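You operate a simulated robot arm through the tools that you are given. There is no shell and no other tool.

You are at the controls of a simulated two-armed robot. One attempt, no reset.

Task
Fit the filter that pot B's plate names and close the pot up.
Fine: shut the lid, then latch it; close the vent.

The check looks at the end state, three seconds after you hand in, the way a careful person would. Anything else that was tipped, shoved, dropped, spilled or broken makes it a failure. A push-on lid holds only when it is set on centred and level and pressed home; a screw cap is set on level and turned clockwise until tight.

Robot
Two 7-joint arms with two-finger parallel grippers on one trunk that stands fixed in place. Base frame: the origin is at the foot of the trunk, x ahead of it, y to its left, z up. Units: mm, degrees, N and s.
The left shoulder is at [50, 168, 1207], the right one opposite. With the tool pointing down near the work surface each hand reaches from about 100 to 600 mm from the base axis, measured 20 degrees to its own side. Payload 1.57 kg a hand.
The tool frame of a hand sits at the grasp point between the pads (the TCP): z along the fingers, y along the line on which they close. The tips reach 30 mm beyond it. Largest opening 80 mm; finger width 17, thickness 12; the body of the gripper, 40 by 82 mm, starts 80 mm behind the TCP.
Orientation is that of the tool frame in the base frame, as a unit quaternion [x, y, z, w]. With the fingers straight down and closing along the base's y, the tool's x points along the base's -x, its y along +y and its z along -z.

Tools
- The arms move only by the tool servo_tool. It takes "left_moves", "right_moves" or both (then of equal length, played together; a hand with none holds still); each is a list of rows, each a list of 3 entries, a list of its own where there are three numbers: the shift along the tool's x, y, z in mm, then the turn, a rotation vector about the tool's x, y, z in degrees, then the finger opening in mm, from 0 to 80. In form: [[[x, y, z], [wx, wy, wz], hand], ...]. A call has 1 to 20 rows; each row is the pose to reach, as a shift and turn from the pose commanded when the call began, along the tool's axes at that moment. A row lasts 0.2 s, in which the tool goes at most 50 mm and 8.6 degrees; a call with a longer step from one row to the next is refused whole, and so is a gripper value outside its range. Where a pose cannot be reached the arm comes as near as it can. A force on the tool above 40 N (or 10 N above the force at the start of the call, whichever is more), or a blocked arm, ends the call early, and 0.2 s more pass. The fingers move at their own pace (about 45 mm/s each) and stop on an object; they squeeze with about 26 N. The grip force told is the motor's: it shows also when the fingers shut on nothing. Time passes only in rows, and 0.2 s behind the last, so rows that repeat a pose let the fingers close. The reply holds the time, the measured pose of the TCP, the force on the tool along the base axes, the opening and the grip force, in the units named above and with some noise, with the torque about the TCP (base axes, N m) and any sound that the robot's microphone picked up, and new pictures: "views" is both (left out), scene, wrist or none (wrist: the cameras of the hands that moved).
- Cameras (640 x 400 px; columns grow to the right, rows downward): "scene" is now at [128.7, -20.5, 1437.5]; the picture's right is [-0.23, -0.97, 0.00], its down [-0.37, 0.09, -0.93] and it looks along [0.90, -0.21, -0.38] (base axes); focal length 214 px, centre (320, 200). "left" rides on the left gripper at [72, 7, -122] in its tool frame; the picture's right is [-0.09, 1.00, 0.00], its down [-0.84, -0.08, -0.54] and it looks along [-0.54, -0.05, 0.84] (tool axes); focal length 238 px, centre (320, 200). "right" rides on the right gripper at [72, -7, -122] in its tool frame; the picture's right is [0.09, 1.00, 0.00], its down [-0.84, 0.08, -0.54] and it looks along [-0.54, 0.05, 0.84] (tool axes); focal length 238 px, centre (320, 200).
- raise_lower(by): slides the trunk up (or, below 0, down) by that many mm; the arms and the scene camera ride with it, the base frame stays. It gives what a move gives, with no picture.
- turn_head(pan, tilt): turns the head with the scene camera to pan (to the left, within 80 degrees either way) and tilt (down, from -29 to 69), counted from straight ahead of the robot. It gives what a move gives, and a new picture of the scene camera.
- measure_at(camera, pixels): for up to 12 pixels [column, row] of the newest picture of that camera ("zoom" is the newest enlarged one), the place [x, y, z] in the base frame of the surface seen there, good to about 2 mm. The clock stands still meanwhile.
- inspect(camera, box): a new picture of the part [left, top, right, bottom] of that camera's present view, enlarged. The clock stands still meanwhile.
- finish_job(): hands the job in; it is judged then, once.

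Leave the grippers open and the arms clear of the work at the hand-in unless told otherwise.

The tools are called after "Emit:" by a JSON object that holds its "api" and its "payload". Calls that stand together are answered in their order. servo_tool: Moves the arms, as the interface text tells. Its arguments: {"type":"object","properties":{"left_moves":{"type":"array","items":{"type":"array"}},"right_moves":{"type":"array","items":{"type":"array"}},"views":{"type":"string","enum":["both","scene","wrist","none"]}},"required":[]} The other tools are called the same way: raise_lower (by) slides the trunk up or down; turn_head (pan, tilt) turns the head that bears the scene camera; measure_at (camera, pixels) gives the place of the surface under pixels of a picture; inspect (camera, box) takes an enlarged picture of a part of a camera's view; finish_job () hands the job in.

At the start:

```text
time: 0.0
left_eef_pos: [278.7, 56.1, 1405.0]
left_orientation: [0.0, 1.0, 0.0, -0.001]
left_force: [-0.2, 0.2, 0.2]
left_wrist_torque: [0.0, 0.0, 0.0]
left_grip_width: 79.9
left_gripper_force: 0.0
right_eef_pos: [285.4, -199.1, 1349.2]
right_orientation: [0.0, 1.0, 0.0, 0.0]
right_force: [0.2, -0.3, -0.2]
right_wrist_torque: [0.02, 0.02, -0.04]
right_grip_width: 80.1
right_gripper_force: 0.1
trunk travel left (down, up): [-375.0, 68.0]
head pan, tilt: [-13.2, 22.2]
```

scene: 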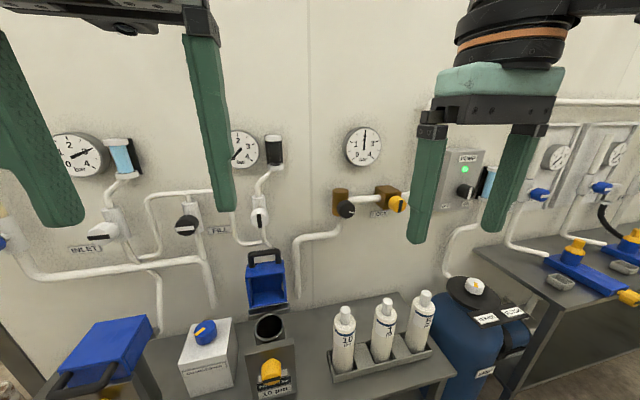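
right: 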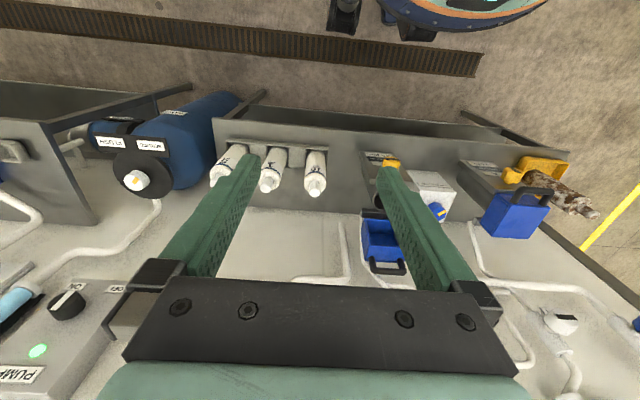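
left: 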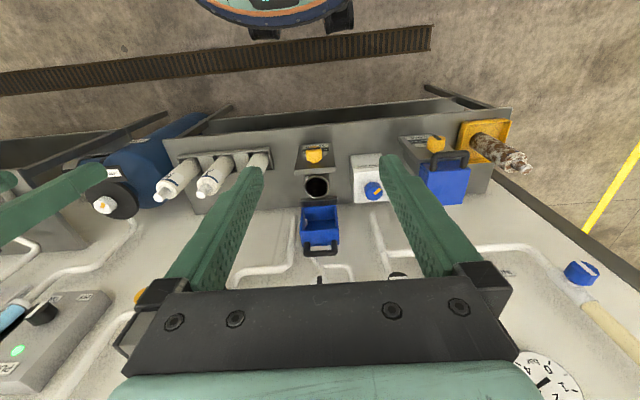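

I see a bench with a pot (open blue lid at about (267,280)), a white box with a blue knob, three cartridges, and a wall with gauges. I'll enlarge parts of the scene to read the plates.

Emit:
{"api": "inspect", "payload": {"camera": "scene", "box": [160, 230, 320, 400]}}

Emit:
{"api": "inspect", "payload": {"camera": "scene", "box": [320, 270, 540, 400]}}

Emit:
{"api": "inspect", "payload": {"camera": "scene", "box": [0, 120, 320, 320]}}

Emit:
{"api": "turn_head", "payload": {"pan": 10, "tilt": 45}}

```text
2.35 times, centred on (240, 315) of scene
```

zoom: 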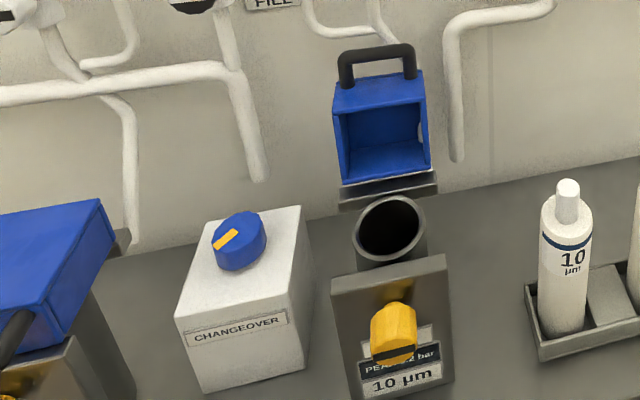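

```text
2.91 times, centred on (430, 335) of scene
```

zoom: 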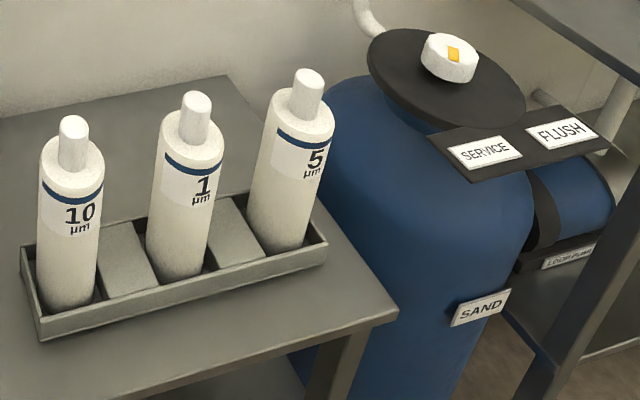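

```text
2.00 times, centred on (160, 220) of scene
```

zoom: 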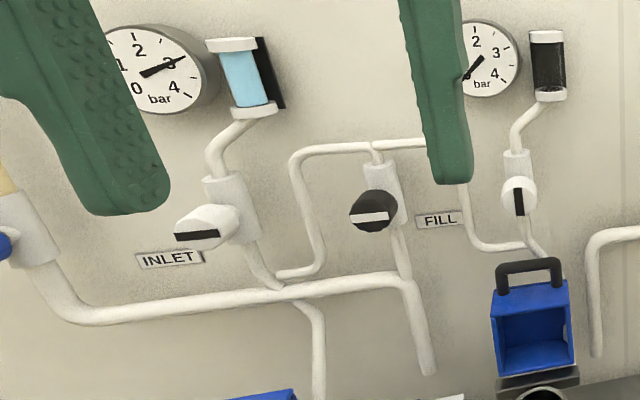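

```text
time: 0.9
left_eef_pos: [279.2, 56.5, 1403.9]
left_orientation: [0.0, 1.0, 0.0, 0.0]
left_force: [-0.1, -0.6, 0.4]
left_wrist_torque: [-0.02, -0.03, -0.01]
left_grip_width: 79.9
left_gripper_force: 0.1
right_eef_pos: [285.1, -199.8, 1349.3]
right_orientation: [0.0, 1.0, 0.001, 0.0]
right_force: [-0.5, 0.0, -0.4]
right_wrist_torque: [0.01, 0.04, 0.0]
right_grip_width: 80.0
right_gripper_force: 0.1
trunk travel left (down, up): [-375.0, 68.0]
head pan, tilt: [10.0, 45.0]
```

scene: 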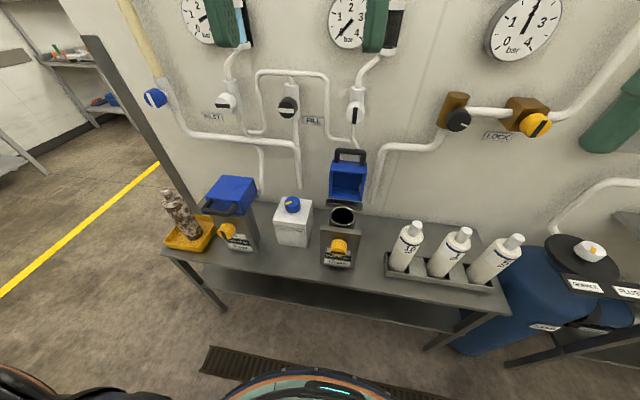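

Now the whole bench is visible: two pots, at about (232,212) with lid shut and (342,220) with lid open. I'll read the plates closely.

Emit:
{"api": "inspect", "payload": {"camera": "scene", "box": [300, 140, 380, 290]}}

Emit:
{"api": "inspect", "payload": {"camera": "scene", "box": [310, 220, 370, 280]}}

Emit:
{"api": "inspect", "payload": {"camera": "scene", "box": [150, 165, 270, 265]}}

Emit:
{"api": "inspect", "payload": {"camera": "scene", "box": [180, 0, 420, 180]}}

Emit:
{"api": "inspect", "payload": {"camera": "scene", "box": [370, 200, 530, 310]}}

Emit:
{"api": "inspect", "payload": {"camera": "scene", "box": [210, 215, 270, 265]}}

```text
2.67 times, centred on (340, 215) of scene
```

zoom: 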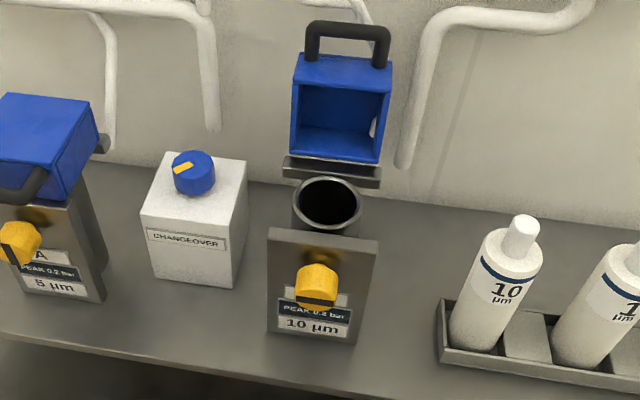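

```text
6.67 times, centred on (340, 250) of scene
```

zoom: 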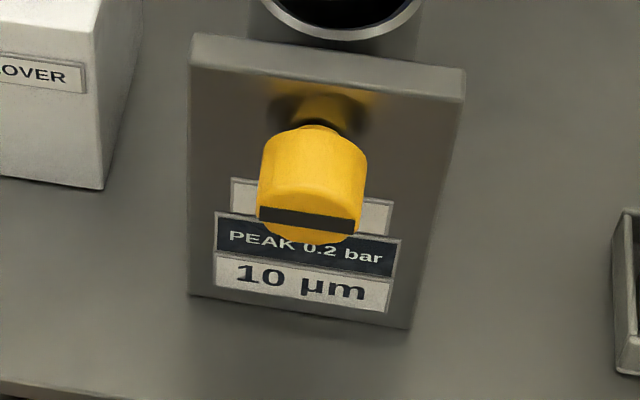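

```text
4.00 times, centred on (210, 215) of scene
```

zoom: 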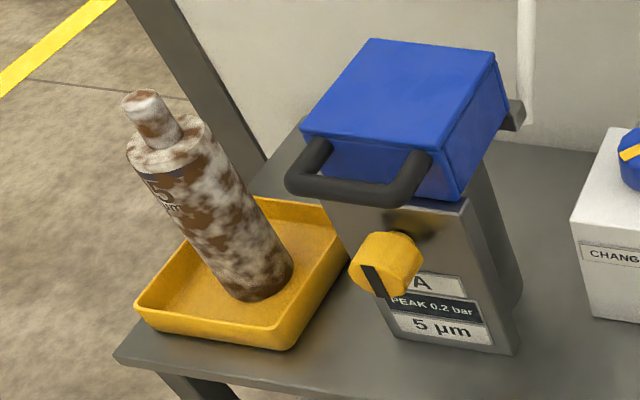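

```text
2.22 times, centred on (300, 90) of scene
```

zoom: 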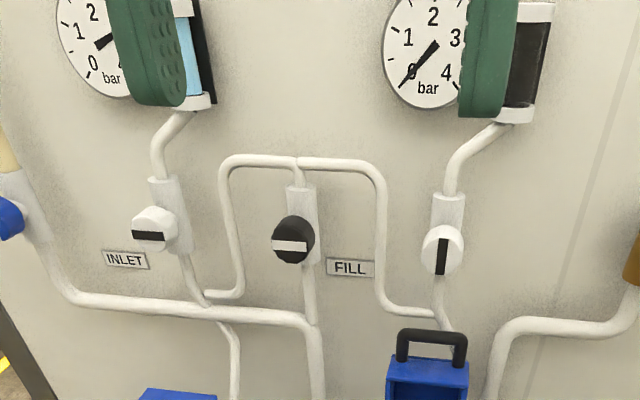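

```text
3.64 times, centred on (450, 255) of scene
```

zoom: 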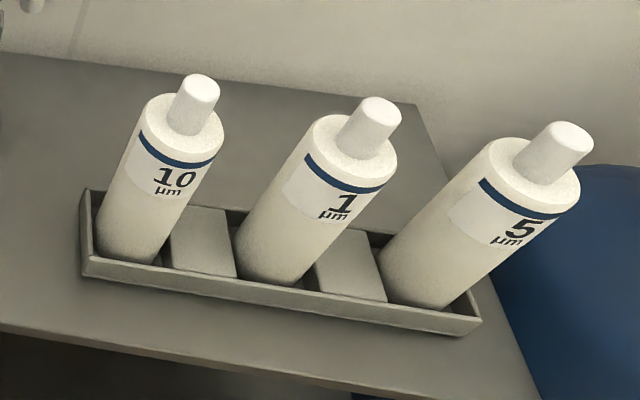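

```text
8.00 times, centred on (240, 240) of scene
```

zoom: 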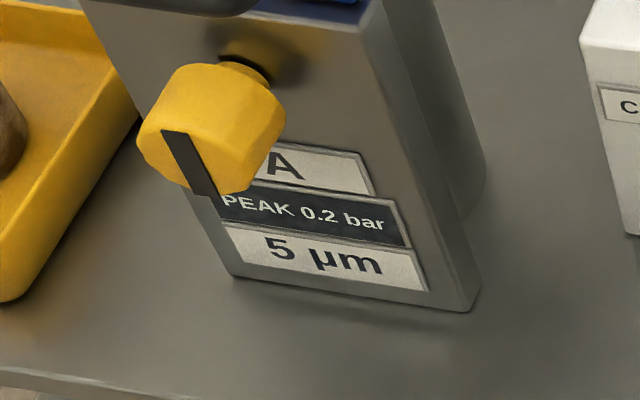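

Pot A (left) says 5 µm and is shut; the open pot's plate says 10 µm, its letter partly hidden by the yellow knob. I want to see the wall labels and valves clearly, and look at the right side.

Emit:
{"api": "inspect", "payload": {"camera": "scene", "box": [420, 60, 580, 160]}}

Emit:
{"api": "turn_head", "payload": {"pan": 0, "tilt": 10}}

```text
4.00 times, centred on (500, 110) of scene
```

zoom: 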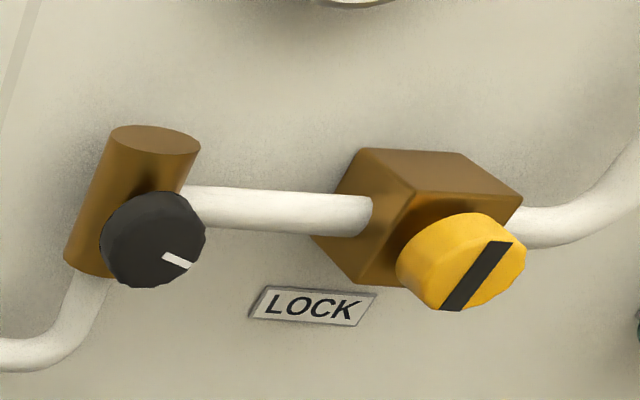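

```text
time: 1.9
left_eef_pos: [278.1, 57.0, 1403.5]
left_orientation: [0.0, 1.0, 0.0, -0.001]
left_force: [0.6, -0.3, 0.3]
left_wrist_torque: [-0.01, -0.03, 0.0]
left_grip_width: 80.1
left_gripper_force: 0.1
right_eef_pos: [284.2, -199.8, 1349.1]
right_orientation: [0.001, 1.0, 0.0, 0.0]
right_force: [0.0, 0.3, -0.1]
right_wrist_torque: [-0.03, -0.02, -0.02]
right_grip_width: 79.9
right_gripper_force: 0.0
trunk travel left (down, up): [-375.0, 68.0]
head pan, tilt: [0.0, 10.0]
```

scene: 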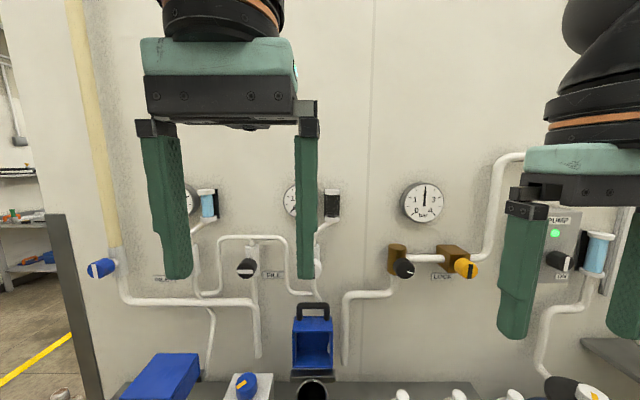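

The arms hide the wall valves. I'll look down a bit again and measure the key places of the pots, cartridges and valves.

Emit:
{"api": "turn_head", "payload": {"pan": 0, "tilt": 38}}

```text
time: 2.8
left_eef_pos: [278.3, 57.1, 1404.4]
left_orientation: [0.001, 1.0, 0.0, 0.0]
left_force: [0.3, -1.0, 0.0]
left_wrist_torque: [0.05, 0.0, 0.01]
left_grip_width: 79.9
left_gripper_force: 0.1
right_eef_pos: [285.7, -198.9, 1348.8]
right_orientation: [0.0, 1.0, 0.0, 0.001]
right_force: [0.5, 0.4, 0.2]
right_wrist_torque: [-0.03, 0.01, 0.0]
right_grip_width: 80.1
right_gripper_force: 0.2
trunk travel left (down, up): [-375.0, 68.0]
head pan, tilt: [0.0, 38.0]
```

scene: 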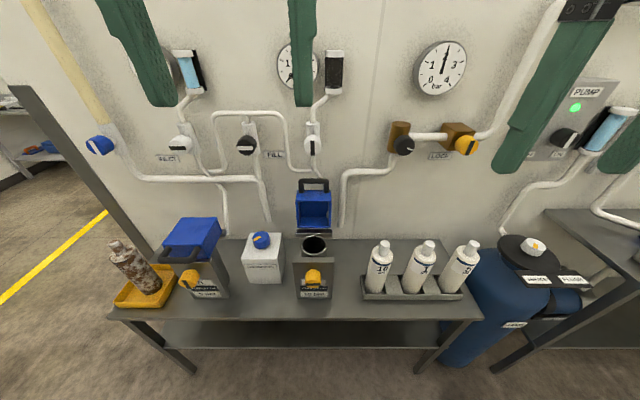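

Emit:
{"api": "measure_at", "payload": {"camera": "scene", "pixels": [[380, 245], [425, 246], [465, 247], [314, 245], [313, 272], [312, 284], [314, 182], [312, 230], [312, 147], [196, 278], [340, 300], [120, 245]]}}

Emit:
{"api": "inspect", "payload": {"camera": "scene", "box": [270, 170, 350, 310]}}

Emit:
{"api": "inspect", "payload": {"camera": "scene", "box": [140, 30, 360, 170]}}

Emit:
{"api": "inspect", "payload": {"camera": "scene", "box": [290, 120, 340, 200]}}

```text
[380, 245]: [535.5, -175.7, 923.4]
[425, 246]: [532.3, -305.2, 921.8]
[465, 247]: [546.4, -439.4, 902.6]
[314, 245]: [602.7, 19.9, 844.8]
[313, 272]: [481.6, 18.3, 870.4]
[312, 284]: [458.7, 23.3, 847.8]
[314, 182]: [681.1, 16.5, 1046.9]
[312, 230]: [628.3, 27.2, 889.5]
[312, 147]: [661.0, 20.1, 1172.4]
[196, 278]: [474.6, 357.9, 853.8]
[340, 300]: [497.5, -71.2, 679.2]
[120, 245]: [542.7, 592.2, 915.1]
```

```text
2.86 times, centred on (310, 240) of scene
```

zoom: 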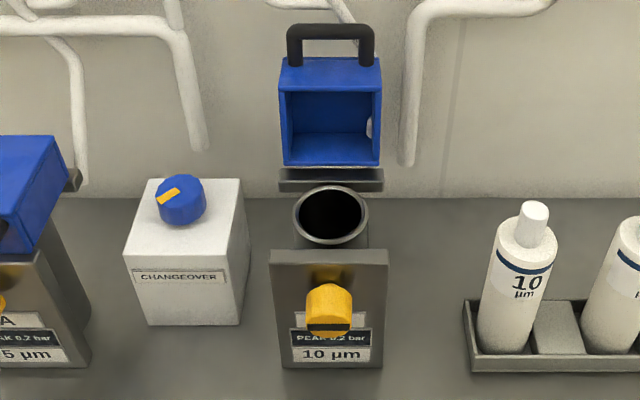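

```text
2.86 times, centred on (250, 100) of scene
```

zoom: 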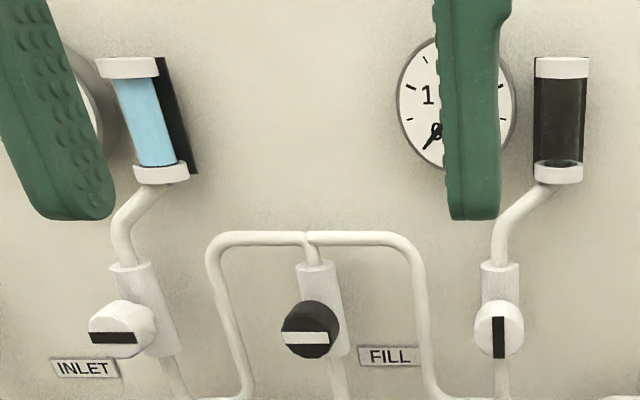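

```text
5.00 times, centred on (315, 160) of scene
```

zoom: 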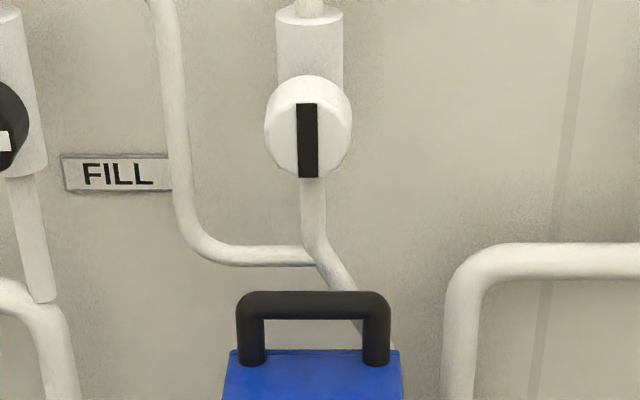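

Bench top is at z≈679; the 10 µm cartridge top is near (540,-176,923), pot B's mouth near (600,20). I'll bring both hands forward and down (still well above everything) so the wrist cameras can show the cartridge and pot B closely.

Emit:
{"api": "servo_tool", "payload": {"left_moves": [[[-12.75, -2, 40.5], [0, 0, 0], 80], [[-25.5, -4, 81], [0, 0, 0], 80], [[-38.25, -6, 121.5], [0, 0, 0], 80], [[-51, -8, 162], [0, 0, 0], 80], [[-63.75, -10, 202.5], [0, 0, 0], 80], [[-76.5, -12, 243], [0, 0, 0], 80], [[-89.25, -14, 283.5], [0, 0, 0], 80], [[-102, -16, 324], [0, 0, 0], 80]], "right_moves": [[[-16.9, 3, 33.6], [0, 0, 0], 80], [[-33.8, 6, 67.2], [0, 0, 0], 80], [[-50.7, 9, 100.8], [0, 0, 0], 80], [[-67.6, 12, 134.4], [0, 0, 0], 80], [[-84.5, 15, 168], [0, 0, 0], 80], [[-101.4, 18, 201.6], [0, 0, 0], 80], [[-118.3, 21, 235.2], [0, 0, 0], 80], [[-135, 24, 269], [0, 0, 0], 80]], "views": "both"}}

```text
time: 4.6
left_eef_pos: [381.6, 41.6, 1080.1]
left_orientation: [0.001, 1.0, 0.0, 0.001]
left_force: [-0.2, 0.1, 0.1]
left_wrist_torque: [-0.01, -0.01, 0.01]
left_grip_width: 79.9
left_gripper_force: 0.1
right_eef_pos: [419.9, -175.7, 1081.1]
right_orientation: [0.0, 1.0, -0.001, 0.0]
right_force: [0.4, -0.9, 0.2]
right_wrist_torque: [-0.02, 0.01, -0.03]
right_grip_width: 80.0
right_gripper_force: 0.1
trunk travel left (down, up): [-375.0, 68.0]
head pan, tilt: [0.0, 38.0]
```

scene: 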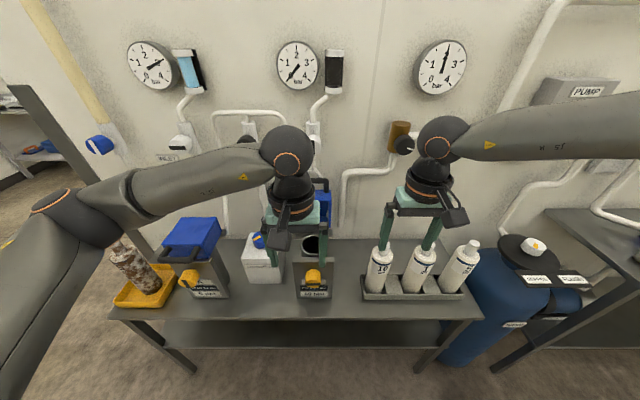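
right: 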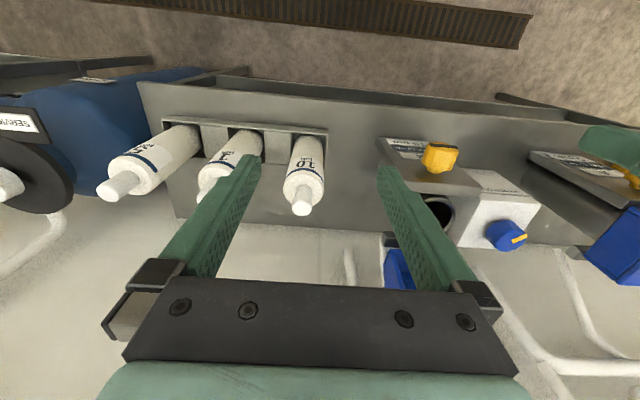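
left: 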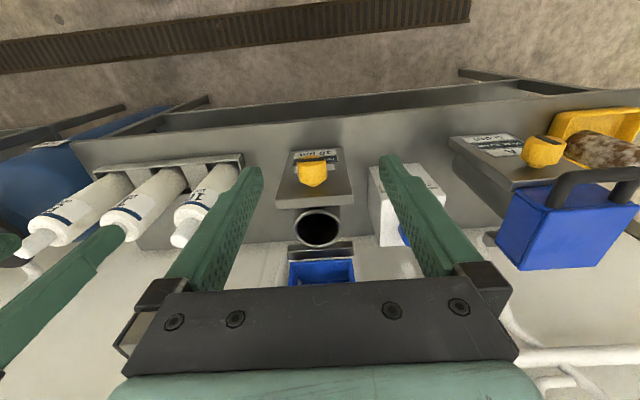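

The gauge B shows 0 bar. Now I'll look closely at pot B with the left wrist camera and the 10 µm cartridge with the right.

Emit:
{"api": "inspect", "payload": {"camera": "left", "box": [260, 130, 380, 290]}}

Emit:
{"api": "measure_at", "payload": {"camera": "left", "pixels": [[318, 210], [296, 228], [341, 228], [318, 246], [278, 204], [354, 204], [285, 150], [340, 146], [312, 180], [312, 164], [290, 248], [350, 246]]}}

Emit:
{"api": "inspect", "payload": {"camera": "right", "box": [140, 110, 340, 230]}}

Emit:
{"api": "measure_at", "payload": {"camera": "right", "pixels": [[301, 209], [292, 200], [311, 200], [301, 190], [286, 188], [322, 188], [303, 175], [307, 150], [290, 150], [324, 152], [300, 240], [328, 132]]}}

```text
2.50 times, centred on (320, 210) of left
```

zoom: 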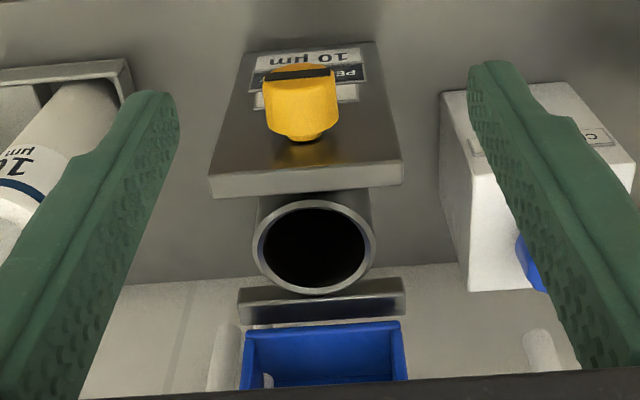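

```text
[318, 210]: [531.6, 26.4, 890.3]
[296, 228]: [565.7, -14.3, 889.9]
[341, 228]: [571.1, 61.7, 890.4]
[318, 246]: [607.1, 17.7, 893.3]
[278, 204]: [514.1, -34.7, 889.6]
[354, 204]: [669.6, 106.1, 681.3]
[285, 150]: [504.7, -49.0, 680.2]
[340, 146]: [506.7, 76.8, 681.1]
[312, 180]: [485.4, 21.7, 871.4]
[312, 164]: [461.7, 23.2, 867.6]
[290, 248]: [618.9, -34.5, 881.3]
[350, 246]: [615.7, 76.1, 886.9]
```

```text
3.20 times, centred on (240, 170) of right
```

zoom: 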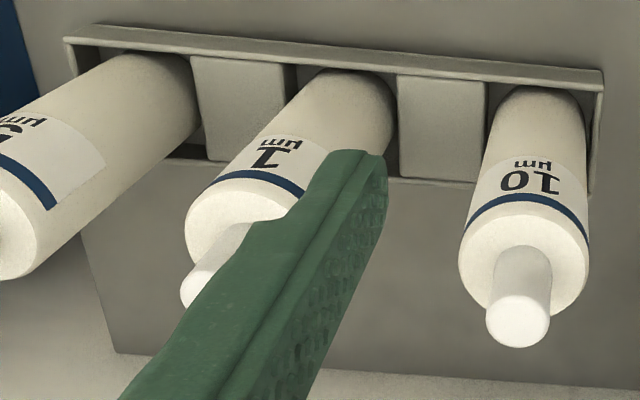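

```text
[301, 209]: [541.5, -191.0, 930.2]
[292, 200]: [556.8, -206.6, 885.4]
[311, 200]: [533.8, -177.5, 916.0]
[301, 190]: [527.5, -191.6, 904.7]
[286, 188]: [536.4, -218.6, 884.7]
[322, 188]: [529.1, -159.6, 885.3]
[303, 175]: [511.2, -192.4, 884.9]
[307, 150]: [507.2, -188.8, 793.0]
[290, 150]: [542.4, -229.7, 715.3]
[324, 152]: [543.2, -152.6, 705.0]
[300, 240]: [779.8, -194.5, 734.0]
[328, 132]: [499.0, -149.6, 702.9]
```

Pot B: mouth rim at z≈890 centred near (569,22), front plate at x≈490–514, yellow knob at x≈461–485, z≈860. The 10 µm cartridge stands at about (541,-191), spigot top z≈930. Next I tilt the left hand by 45° and lower it, so that its camera looks nearly level at pot B's front to read the letter and understand the yellow knob.

Emit:
{"api": "servo_tool", "payload": {"left_moves": [[[4, -3.3, 25], [0, -7.5, 0], 80], [[8, -6.6, 50], [0, -15, 0], 80], [[12, -10, 75], [0, -22.5, 0], 80], [[16, -13.3, 100], [0, -30, 0], 80], [[20, -16.6, 125], [0, -37.5, 0], 80], [[24, -20, 150], [0, -45, 0], 80]], "views": "both"}}

```text
time: 6.0
left_eef_pos: [356.5, 19.9, 929.9]
left_orientation: [-0.001, 0.924, 0.0, 0.383]
left_force: [-0.2, 0.3, 0.4]
left_wrist_torque: [0.0, -0.03, 0.01]
left_grip_width: 80.2
left_gripper_force: 0.0
right_eef_pos: [420.4, -176.4, 1081.3]
right_orientation: [0.0, 1.0, 0.0, 0.0]
right_force: [0.1, -0.8, -0.6]
right_wrist_torque: [-0.02, 0.02, 0.02]
right_grip_width: 79.8
right_gripper_force: 0.1
trunk travel left (down, up): [-375.0, 68.0]
head pan, tilt: [0.0, 38.0]
```

scene: 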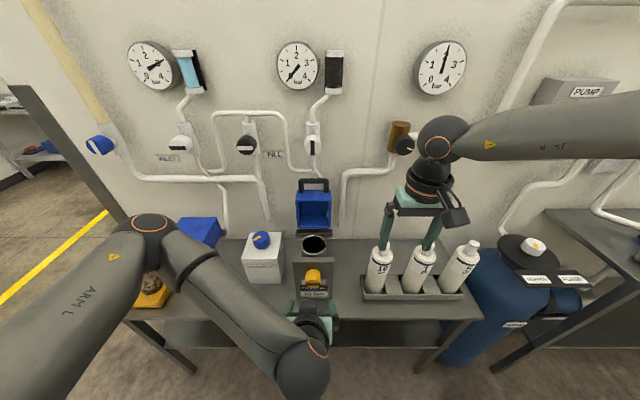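
left: 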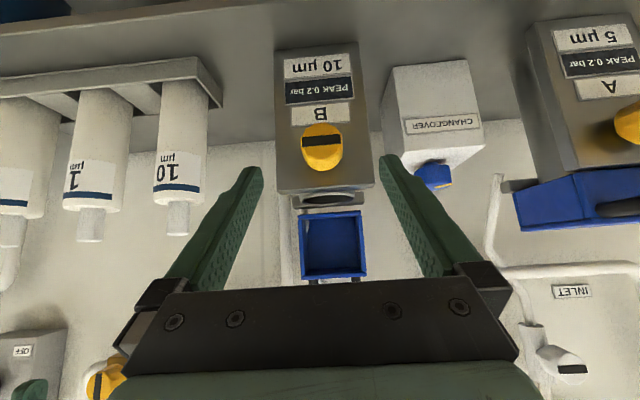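

The plate reads B / PEAK 0.2 bar / 10 µm (image upside down). I enlarge the knob, lid interior and pot A's front.

Emit:
{"api": "inspect", "payload": {"camera": "left", "box": [260, 100, 390, 290]}}

Emit:
{"api": "inspect", "payload": {"camera": "left", "box": [500, 0, 640, 240]}}

Emit:
{"api": "measure_at", "payload": {"camera": "left", "pixels": [[322, 138], [304, 140], [342, 140], [322, 165], [322, 127], [277, 180], [373, 180], [292, 102], [322, 240], [300, 245], [364, 245], [332, 278]]}}

Emit:
{"api": "inspect", "payload": {"camera": "left", "box": [40, 60, 240, 260]}}

```text
2.11 times, centred on (325, 195) of left
```

zoom: 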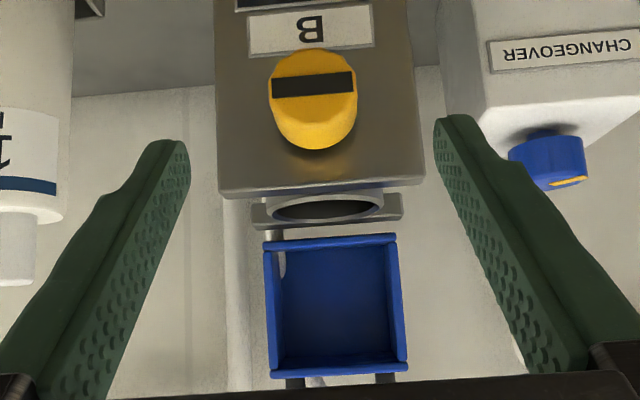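

```text
1.67 times, centred on (570, 120) of left
```

zoom: 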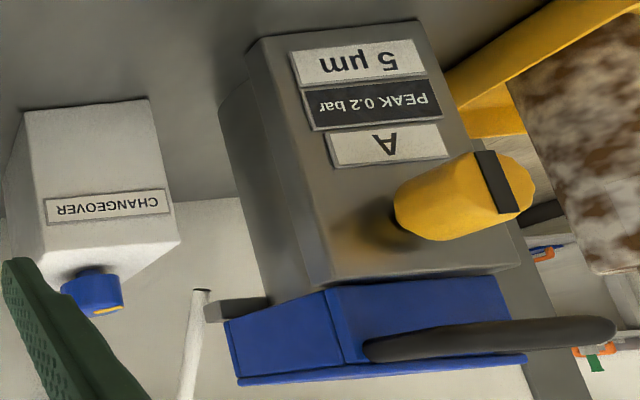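

```text
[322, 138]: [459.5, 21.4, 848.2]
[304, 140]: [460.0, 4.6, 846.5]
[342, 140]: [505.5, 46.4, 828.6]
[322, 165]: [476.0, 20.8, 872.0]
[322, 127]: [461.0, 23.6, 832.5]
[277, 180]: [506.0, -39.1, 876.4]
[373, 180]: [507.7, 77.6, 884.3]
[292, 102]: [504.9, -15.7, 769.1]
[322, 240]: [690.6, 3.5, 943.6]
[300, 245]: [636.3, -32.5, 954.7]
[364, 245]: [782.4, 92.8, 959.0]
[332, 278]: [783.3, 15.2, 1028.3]
```

```text
2.00 times, centred on (140, 160) of left
```

zoom: 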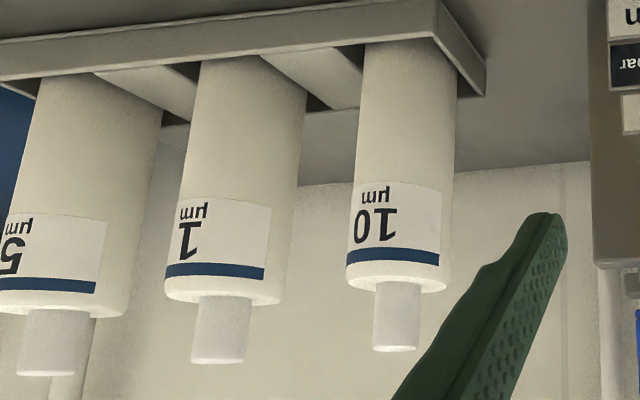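

The plate's letter is B, so the 10 µm cartridge is right. Pot A's yellow knob has its bar upright with the lid shut (latched), B's is level (unlatched); vent valves (white) on the risers: A's bar is across the pipe (closed), B's along it (open). I park the left hand back and up so that the right hand can work.

Emit:
{"api": "servo_tool", "payload": {"left_moves": [[[-14.5, 25, -24.4], [0, 5.6, 0], 80], [[-29, 50, -48.8], [0, 11.2, 0], 80], [[-43.5, 75, -73.1], [0, 16.9, 0], 80], [[-58, 100, -97.5], [0, 22.5, 0], 80], [[-72.5, 125, -121.9], [0, 28.1, 0], 80], [[-87, 150, -146.2], [0, 33.7, 0], 80], [[-101.5, 175, -170.6], [0, 39.4, 0], 80], [[-116, 200, -195], [0, 45, 0], 80]], "views": "scene"}}

```text
time: 7.8
left_eef_pos: [300.7, 220.0, 1148.9]
left_orientation: [0.001, 1.0, -0.001, -0.001]
left_force: [0.1, -0.7, -0.6]
left_wrist_torque: [-0.02, -0.02, 0.0]
left_grip_width: 80.1
left_gripper_force: 0.1
right_eef_pos: [419.8, -173.7, 1080.9]
right_orientation: [0.0, 1.0, -0.001, 0.0]
right_force: [-0.6, -0.1, 0.1]
right_wrist_torque: [-0.01, -0.01, 0.03]
right_grip_width: 80.0
right_gripper_force: 0.0
trunk travel left (down, up): [-375.0, 68.0]
head pan, tilt: [0.0, 38.0]
```

scene: 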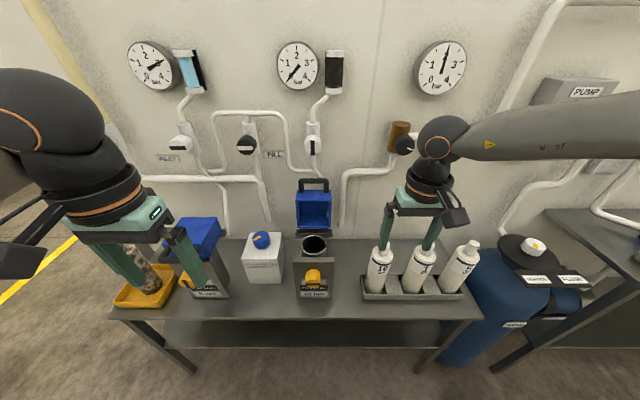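

Clear. Now the right hand goes to in front of and above pot B (same height), to measure the mouth rim with its camera.

Emit:
{"api": "servo_tool", "payload": {"right_moves": [[[-6, 39, 0], [0, 0, 0], 80], [[-12, 78, 0], [0, 0, 0], 80], [[-18, 117, 0], [0, 0, 0], 80], [[-24, 156, 0], [0, 0, 0], 80], [[-30, 195, 0], [0, 0, 0], 80]], "views": "both"}}

```text
time: 9.0
left_eef_pos: [301.2, 219.2, 1150.7]
left_orientation: [0.0, 1.0, 0.0, 0.0]
left_force: [-0.5, 0.1, 0.0]
left_wrist_torque: [-0.02, -0.02, -0.01]
left_grip_width: 80.0
left_gripper_force: 0.1
right_eef_pos: [402.9, -116.7, 1085.6]
right_orientation: [0.0, 1.0, 0.0, 0.001]
right_force: [0.3, -0.3, 0.1]
right_wrist_torque: [-0.01, 0.03, 0.01]
right_grip_width: 80.2
right_gripper_force: 0.1
right hand out of reach, approached as far as the arm can: row 2, 3, 4, 5
trunk travel left (down, up): [-375.0, 68.0]
head pan, tilt: [0.0, 38.0]
```

scene: 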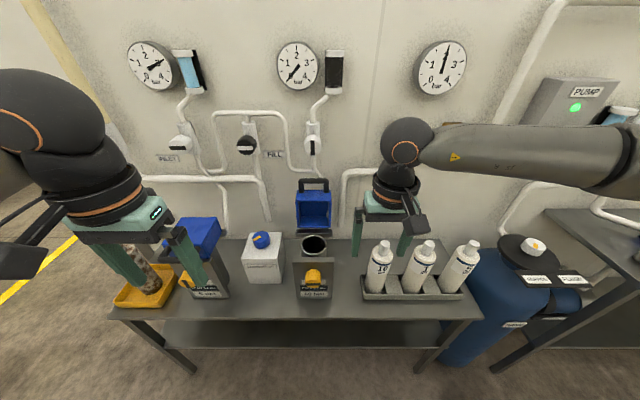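
right: 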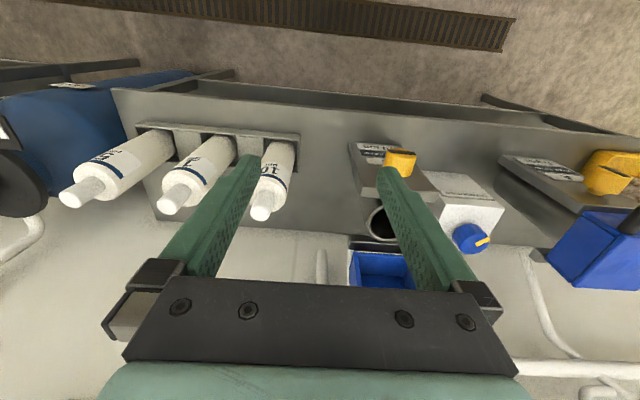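

The right arm can't get past y≈-117 in this posture. I test whether going higher and yawing the hand (turn about the tool axis) lets it come further to the left; nothing is near it up there.

Emit:
{"api": "servo_tool", "payload": {"right_moves": [[[0, 0, -14], [0, 0, -8], 80], [[0, 0, -28], [0, 0, -16], 80], [[0, 0, -42], [0, 0, -24], 80], [[0, 0, -56], [0, 0, -32], 80], [[0, 0, -70], [0, 0, -40], 80]], "views": "scene"}}

```text
time: 10.2
left_eef_pos: [301.3, 220.2, 1149.4]
left_orientation: [0.0, 1.0, 0.001, 0.0]
left_force: [0.6, 0.4, -0.1]
left_wrist_torque: [-0.01, 0.02, 0.0]
left_grip_width: 79.7
left_gripper_force: 0.0
right_eef_pos: [407.3, -130.3, 1178.7]
right_orientation: [-0.342, 0.94, 0.0, 0.001]
right_force: [-0.9, -0.4, 0.0]
right_wrist_torque: [0.04, -0.04, 0.03]
right_grip_width: 80.4
right_gripper_force: 0.1
right hand out of reach, approached as far as the arm can: row 4, 5
trunk travel left (down, up): [-375.0, 68.0]
head pan, tilt: [0.0, 38.0]
```

scene: 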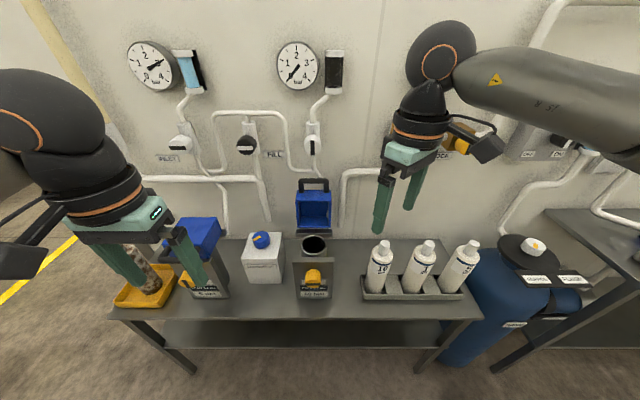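

I measure where the wrist and forearm of the right arm are, to understand its reach.

Emit:
{"api": "measure_at", "payload": {"camera": "scene", "pixels": [[440, 55], [500, 85], [560, 100], [620, 120], [420, 100], [410, 155], [50, 105], [100, 190]]}}

Emit:
{"api": "turn_head", "payload": {"pan": -45, "tilt": 30}}

```text
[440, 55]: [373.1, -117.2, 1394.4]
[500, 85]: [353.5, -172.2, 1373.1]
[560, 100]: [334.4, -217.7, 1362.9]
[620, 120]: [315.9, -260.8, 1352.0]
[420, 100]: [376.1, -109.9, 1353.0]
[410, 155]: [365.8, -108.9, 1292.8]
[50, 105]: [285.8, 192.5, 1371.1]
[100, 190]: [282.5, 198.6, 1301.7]
```

```text
time: 11.3
left_eef_pos: [301.9, 219.1, 1148.3]
left_orientation: [0.001, 1.0, -0.002, 0.0]
left_force: [0.1, -0.2, -0.2]
left_wrist_torque: [0.0, -0.04, 0.01]
left_grip_width: 80.1
left_gripper_force: 0.2
right_eef_pos: [406.1, -129.4, 1178.4]
right_orientation: [-0.34, 0.94, 0.0, 0.002]
right_force: [-0.1, -0.1, 0.8]
right_wrist_torque: [-0.01, -0.01, -0.02]
right_grip_width: 79.9
right_gripper_force: 0.1
trunk travel left (down, up): [-375.0, 68.0]
head pan, tilt: [-45.0, 30.0]
```

scene: 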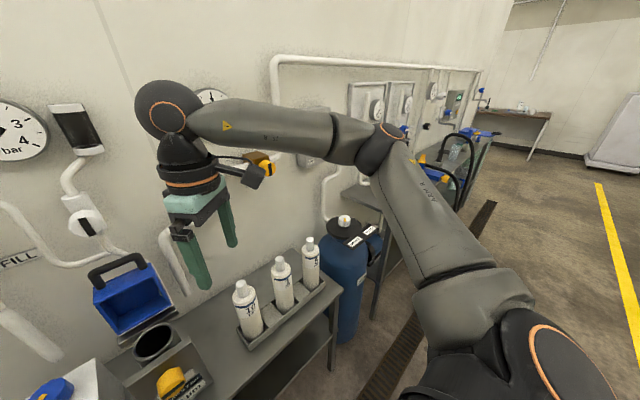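

I see the arm's shape: upper arm to an elbow out to the right at (390,145). I measure it.

Emit:
{"api": "measure_at", "payload": {"camera": "scene", "pixels": [[390, 145], [345, 140], [270, 125], [165, 105], [430, 220], [480, 310], [540, 370]]}}

```text
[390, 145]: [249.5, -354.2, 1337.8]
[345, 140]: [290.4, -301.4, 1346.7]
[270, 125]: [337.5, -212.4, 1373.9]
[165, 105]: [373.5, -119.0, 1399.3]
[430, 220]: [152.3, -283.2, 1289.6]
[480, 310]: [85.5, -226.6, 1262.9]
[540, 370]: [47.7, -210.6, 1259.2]
```

The wrist sits ~207 mm above the TCP and the arm's links are about 316 and 290 mm, so pot B should be reachable when the arm is stretched forward. I'll move forward first (to about x=540, y=-150, z=1150), undoing the yaw, then try going left.

Emit:
{"api": "servo_tool", "payload": {"right_moves": [[[-17.8, -20.5, 5.6], [0, 0, 8], 80], [[-35.6, -41, 11.2], [0, 0, 16], 80], [[-53.5, -61.4, 16.8], [0, 0, 24], 80], [[-71.3, -81.8, 22.4], [0, 0, 32], 80], [[-89.1, -102.3, 28], [0, 0, 40], 80]], "views": "none"}}

```text
time: 12.5
left_eef_pos: [301.0, 218.3, 1149.3]
left_orientation: [0.001, 1.0, 0.0, 0.0]
left_force: [-0.1, 0.2, -0.5]
left_wrist_torque: [0.01, 0.02, 0.0]
left_grip_width: 80.0
left_gripper_force: 0.0
right_eef_pos: [496.1, -187.2, 1140.3]
right_orientation: [0.002, 1.0, 0.002, 0.002]
right_force: [-1.2, -0.3, -0.2]
right_wrist_torque: [-0.02, -0.01, 0.02]
right_grip_width: 80.0
right_gripper_force: 0.0
right hand out of reach, approached as far as the arm can: row 1, 2, 3, 4, 5
trunk travel left (down, up): [-375.0, 68.0]
head pan, tilt: [-45.0, 30.0]
```

At z≈1140 a vertical hand is limited even straight ahead (wrist flexion seemingly). A hand pitched 45° (fingers forward-down) needs less. I raise the trunk by 60 mm first.

Emit:
{"api": "raise_lower", "payload": {"by": 60}}

```text
time: 13.5
left_eef_pos: [301.9, 219.0, 1208.5]
left_orientation: [-0.001, 1.0, 0.0, 0.0]
left_force: [-0.3, -0.8, -0.7]
left_wrist_torque: [-0.05, -0.01, 0.01]
left_grip_width: 79.9
left_gripper_force: 0.0
right_eef_pos: [495.2, -187.9, 1200.8]
right_orientation: [0.0, 1.0, 0.001, 0.002]
right_force: [-0.1, -0.3, 0.3]
right_wrist_torque: [0.03, 0.01, 0.02]
right_grip_width: 79.7
right_gripper_force: 0.1
trunk travel left (down, up): [-435.0, 8.0]
head pan, tilt: [-45.0, 30.0]
```

Now I pitch the right hand by -45° while backing off to about (430,-150,1130), in free space.

Emit:
{"api": "servo_tool", "payload": {"right_moves": [[[10.8, 6.3, 11.7], [0, -7.5, 0], 80], [[21.7, 12.7, 23.3], [0, -15, 0], 80], [[32.5, 19, 35], [0, -22.5, 0], 80], [[43.3, 25.3, 46.7], [0, -30, 0], 80], [[54.2, 31.7, 58.3], [0, -37.5, 0], 80], [[65, 38, 70], [0, -45, 0], 80]], "views": "none"}}

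```text
time: 14.9
left_eef_pos: [301.9, 218.6, 1209.0]
left_orientation: [-0.001, 1.0, 0.0, -0.001]
left_force: [-0.5, 0.4, -0.1]
left_wrist_torque: [0.0, -0.02, -0.01]
left_grip_width: 80.0
left_gripper_force: 0.1
right_eef_pos: [431.6, -149.4, 1130.3]
right_orientation: [0.0, 0.924, 0.001, 0.383]
right_force: [0.1, 0.2, 0.4]
right_wrist_torque: [-0.02, -0.02, -0.01]
right_grip_width: 79.9
right_gripper_force: 0.1
trunk travel left (down, up): [-435.0, 8.0]
head pan, tilt: [-45.0, 30.0]
```

Reached. Now test going over the pot at about (560,21,1160), above everything near the pot (lid begins at x≈620).

Emit:
{"api": "servo_tool", "payload": {"right_moves": [[[-18.6, 28.3, 11.5], [0, 0, 0], 80], [[-37.2, 56.7, 23.1], [0, 0, 0], 80], [[-55.8, 85, 34.6], [0, 0, 0], 80], [[-74.5, 113.3, 46.2], [0, 0, 0], 80], [[-93.1, 141.7, 57.7], [0, 0, 0], 80], [[-111.7, 170, 69.3], [0, 0, 0], 80]], "views": "wrist"}}

```text
time: 16.3
left_eef_pos: [301.3, 217.8, 1208.8]
left_orientation: [0.0, 1.0, 0.0, -0.001]
left_force: [0.0, 0.1, -0.2]
left_wrist_torque: [0.02, 0.0, -0.04]
left_grip_width: 79.9
left_gripper_force: 0.1
right_eef_pos: [515.9, -105.2, 1178.3]
right_orientation: [0.0, 0.923, 0.002, 0.384]
right_force: [-0.3, -0.1, 0.6]
right_wrist_torque: [0.02, 0.0, -0.01]
right_grip_width: 80.0
right_gripper_force: 0.1
right hand out of reach, approached as far as the arm can: row 2, 3, 4, 5, 6
trunk travel left (down, up): [-435.0, 8.0]
head pan, tilt: [-45.0, 30.0]
```

right: 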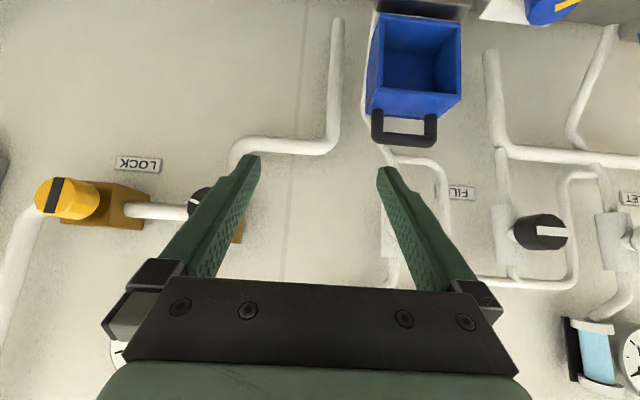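

It stops at y≈-105 with the hand pointing straight ahead. If the hand points forward-left (yawed about the vertical) the wrist can stay on its own side. I test a 45° yaw while moving left.

Emit:
{"api": "servo_tool", "payload": {"right_moves": [[[-4.7, 16.7, 4.7], [-5.3, 0, -5.3], 80], [[-9.4, 33.3, 9.4], [-10.6, 0, -10.6], 80], [[-14.1, 50, 14.1], [-15.9, 0, -15.9], 80], [[-18.9, 66.7, 18.9], [-21.2, 0, -21.2], 80], [[-23.6, 83.3, 23.6], [-26.5, 0, -26.5], 80], [[-28.3, 100, 28.3], [-31.8, 0, -31.8], 80]], "views": "scene"}}

```text
time: 17.7
left_eef_pos: [301.7, 218.5, 1208.3]
left_orientation: [0.0, 1.0, 0.0, 0.0]
left_force: [-0.9, 0.5, -1.1]
left_wrist_torque: [-0.01, 0.0, 0.0]
left_grip_width: 79.9
left_gripper_force: 0.0
right_eef_pos: [540.0, -29.6, 1183.2]
right_orientation: [-0.354, 0.852, 0.148, 0.356]
right_force: [-0.7, 0.1, 0.2]
right_wrist_torque: [0.01, -0.01, 0.03]
right_grip_width: 80.0
right_gripper_force: 0.0
right hand out of reach, approached as far as the arm can: row 4, 5, 6
trunk travel left (down, up): [-435.0, 8.0]
head pan, tilt: [-45.0, 30.0]
```

scene: 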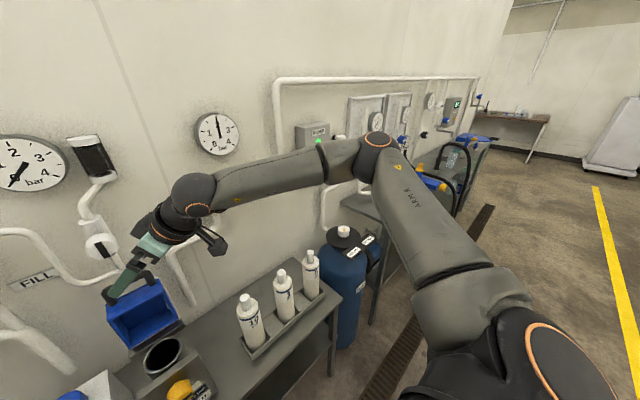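

With 45° yaw it reached y≈-30; the wrist seems limited to y≲-110. More yaw should let the TCP get over the pot. I add 35° yaw and move to about (569,21,1180).

Emit:
{"api": "servo_tool", "payload": {"right_moves": [[[-8, 3.1, 8.1], [-4.9, 0, -4.9], 80], [[-15.9, 6.2, 16.1], [-9.9, 0, -9.9], 80], [[-23.9, 9.2, 24.2], [-14.8, 0, -14.8], 80], [[-31.8, 12.3, 32.2], [-19.8, 0, -19.8], 80], [[-39.8, 15.4, 40.3], [-24.7, 0, -24.7], 80]], "views": "scene"}}

```text
time: 18.9
left_eef_pos: [301.4, 218.8, 1209.5]
left_orientation: [0.0, 1.0, 0.0, 0.001]
left_force: [0.5, 0.8, 0.2]
left_wrist_torque: [-0.02, 0.0, 0.01]
left_grip_width: 79.9
left_gripper_force: 0.0
right_eef_pos: [423.5, 30.8, 1162.5]
right_orientation: [-0.555, 0.734, 0.215, 0.328]
right_force: [0.7, -0.9, -0.9]
right_wrist_torque: [-0.01, -0.01, 0.01]
right_grip_width: 80.1
right_gripper_force: 0.0
right hand out of reach, approached as far as the arm can: row 1, 2, 3, 4, 5
trunk travel left (down, up): [-435.0, 8.0]
head pan, tilt: [-45.0, 30.0]
```

scene: 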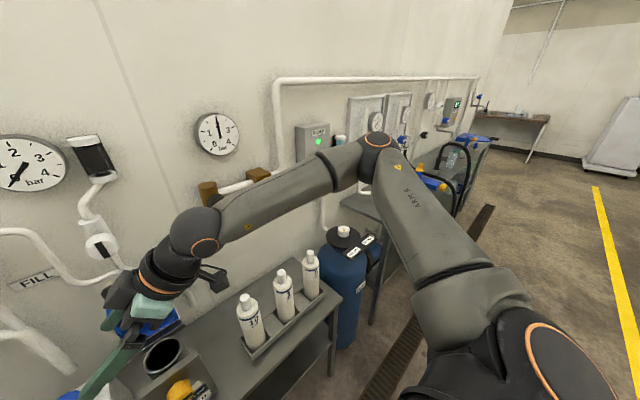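

The arm seems limited where the wrist must be high with a steep hand. A flatter hand (fingers ~20° below horizontal) keeps the wrist lower. I first unwind the yaw to ~30° and move back right to about (480,-60,1150).

Emit:
{"api": "servo_tool", "payload": {"right_moves": [[[12, -16.1, -7.9], [5.8, 0.4, 5.5], 80], [[24.1, -32.2, -15.9], [11.5, 0.8, 11.1], 80], [[36.1, -48.2, -23.8], [17.3, 1.1, 16.6], 80], [[48.2, -64.3, -31.8], [23, 1.5, 22.2], 80], [[60.2, -80.4, -39.7], [28.8, 1.9, 27.7], 80]], "views": "none"}}

```text
time: 20.1
left_eef_pos: [301.2, 218.7, 1209.1]
left_orientation: [0.0, 1.0, 0.0, 0.0]
left_force: [0.1, -0.2, -0.6]
left_wrist_torque: [0.0, -0.01, 0.01]
left_grip_width: 80.1
left_gripper_force: 0.1
right_eef_pos: [480.7, -58.9, 1150.7]
right_orientation: [-0.267, 0.88, 0.089, 0.383]
right_force: [0.6, 0.2, 0.0]
right_wrist_torque: [-0.02, -0.02, -0.01]
right_grip_width: 80.3
right_gripper_force: 0.0
trunk travel left (down, up): [-435.0, 8.0]
head pan, tilt: [-45.0, 30.0]
```

Reached exactly. Now pitch up by 25° (fingers 20° below horizontal, pointing 30° to the left) and move over the pot to (569,21,1150).

Emit:
{"api": "servo_tool", "payload": {"right_moves": [[[-20.4, 5, 21], [0.2, -6.25, 0.9], 80], [[-40.9, 10, 42], [0.4, -12.5, 1.9], 80], [[-61.4, 14.9, 63], [0.6, -18.75, 2.8], 80], [[-81.8, 19.9, 84], [0.8, -25, 3.74], 80]], "views": "scene"}}

```text
time: 21.1
left_eef_pos: [300.9, 218.7, 1208.8]
left_orientation: [0.0, 1.0, 0.0, 0.0]
left_force: [0.7, 0.7, 0.4]
left_wrist_torque: [0.01, -0.02, 0.04]
left_grip_width: 80.1
left_gripper_force: 0.0
right_eef_pos: [548.7, -31.3, 1187.1]
right_orientation: [-0.212, 0.786, 0.151, 0.56]
right_force: [-0.1, 0.3, -0.4]
right_wrist_torque: [-0.03, 0.0, 0.03]
right_grip_width: 80.0
right_gripper_force: 0.1
right hand out of reach, approached as far as the arm can: row 2, 3, 4
trunk travel left (down, up): [-435.0, 8.0]
head pan, tilt: [-45.0, 30.0]
```

scene: 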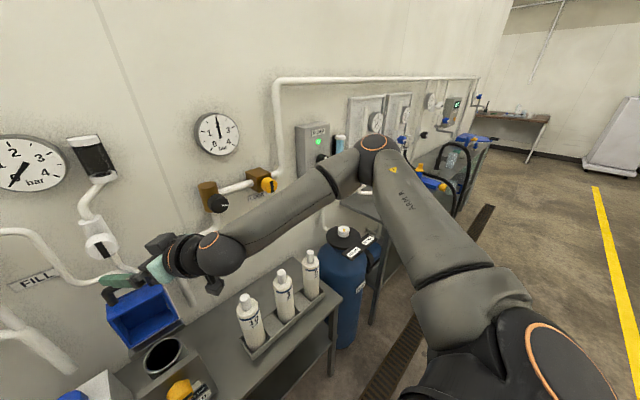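

Stuck near (549,-31,1187) while the elbow seems not to move at all. I measure the elbow and the wrist now.

Emit:
{"api": "measure_at", "payload": {"camera": "scene", "pixels": [[372, 142], [385, 165], [345, 170], [215, 255], [430, 220], [480, 310], [290, 215]]}}

```text
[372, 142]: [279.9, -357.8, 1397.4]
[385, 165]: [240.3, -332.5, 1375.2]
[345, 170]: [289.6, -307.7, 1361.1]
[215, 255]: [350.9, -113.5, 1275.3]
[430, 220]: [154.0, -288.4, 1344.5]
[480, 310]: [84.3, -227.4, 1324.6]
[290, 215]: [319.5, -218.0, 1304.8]
```

The elbow hasn't moved relative to the trunk. I'll go to the cartridge side, lower, with the hand pitched 45° and no yaw, to see which postures work there: about (480,-190,1050).

Emit:
{"api": "servo_tool", "payload": {"right_moves": [[[35.3, -20.6, -16.8], [5.1, 4.9, 3.2], 80], [[70.6, -41.3, -33.6], [10.2, 9.8, 6.5], 80], [[105.8, -61.9, -50.4], [15.3, 14.6, 9.7], 80], [[141.1, -82.6, -67.2], [20.4, 19.5, 13], 80], [[176.4, -103.2, -84], [25.5, 24.4, 16.2], 80]], "views": "both"}}

```text
time: 22.3
left_eef_pos: [302.1, 218.8, 1209.2]
left_orientation: [0.0, 1.0, 0.0, 0.0]
left_force: [-0.6, -0.5, -0.1]
left_wrist_torque: [0.02, 0.0, 0.0]
left_grip_width: 80.1
left_gripper_force: 0.0
right_eef_pos: [482.9, -186.5, 1047.8]
right_orientation: [0.001, 0.92, 0.004, 0.391]
right_force: [-0.4, -0.4, 0.0]
right_wrist_torque: [0.01, 0.01, 0.0]
right_grip_width: 80.0
right_gripper_force: 0.0
trunk travel left (down, up): [-435.0, 8.0]
head pan, tilt: [-45.0, 30.0]
```

scene: 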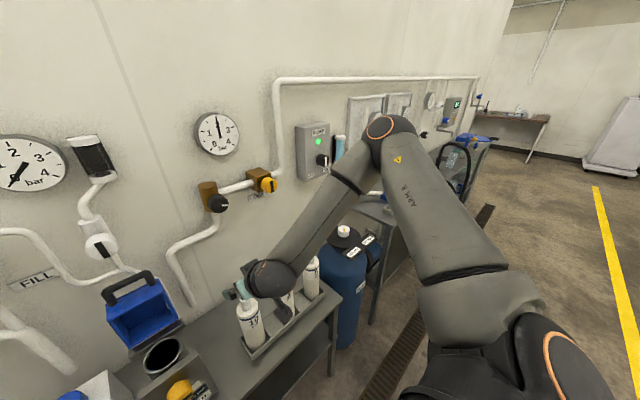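
right: 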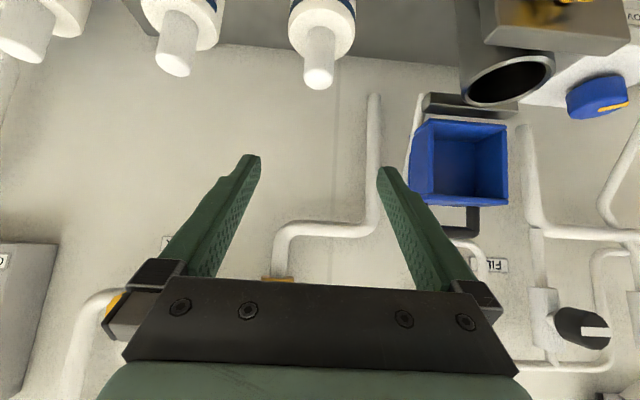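

That pose was reached. I measure the elbow here for comparison.

Emit:
{"api": "measure_at", "payload": {"camera": "scene", "pixels": [[392, 125], [400, 150], [355, 165], [272, 280], [440, 215], [490, 310], [300, 240]]}}

```text
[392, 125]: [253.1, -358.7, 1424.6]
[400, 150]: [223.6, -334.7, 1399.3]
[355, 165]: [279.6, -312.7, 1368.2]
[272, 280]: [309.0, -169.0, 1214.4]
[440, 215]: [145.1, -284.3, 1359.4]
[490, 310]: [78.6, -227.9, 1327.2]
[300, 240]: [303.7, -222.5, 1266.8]
```

A flatter hand (fingers horizontal) lowers the wrist relative to the load, which suits this arm. I turn the hand level, pointing 30° to the left, going to about (483,-127,1148).

Emit:
{"api": "servo_tool", "payload": {"right_moves": [[[-10.1, 8.6, -10.1], [-4.06, -6.27, -1.69], 80], [[-20.2, 17.1, -20.2], [-8.1, -12.5, -3.4], 80], [[-30.3, 25.7, -30.3], [-12.2, -18.8, -5.06], 80], [[-40.4, 34.3, -40.4], [-16.2, -25.1, -6.7], 80], [[-50.5, 42.9, -50.5], [-20.3, -31.4, -8.4], 80], [[-60.6, 51.4, -60.6], [-24.3, -37.6, -10.1], 80], [[-70.7, 60, -70.7], [-28.4, -43.9, -11.8], 80]], "views": "none"}}

```text
time: 23.9
left_eef_pos: [301.9, 218.2, 1209.2]
left_orientation: [0.0, 1.0, 0.0, 0.0]
left_force: [-0.4, 0.5, -0.5]
left_wrist_torque: [0.01, 0.0, 0.01]
left_grip_width: 79.9
left_gripper_force: 0.1
right_eef_pos: [467.7, -191.4, 1293.4]
right_orientation: [-0.191, 0.691, 0.184, 0.673]
right_force: [-0.1, -0.5, 0.3]
right_wrist_torque: [0.01, 0.01, 0.01]
right_grip_width: 80.2
right_gripper_force: 0.1
right hand out of reach, approached as far as the arm can: row 2, 3, 4, 5, 6, 7
trunk travel left (down, up): [-435.0, 8.0]
head pan, tilt: [-45.0, 30.0]
```

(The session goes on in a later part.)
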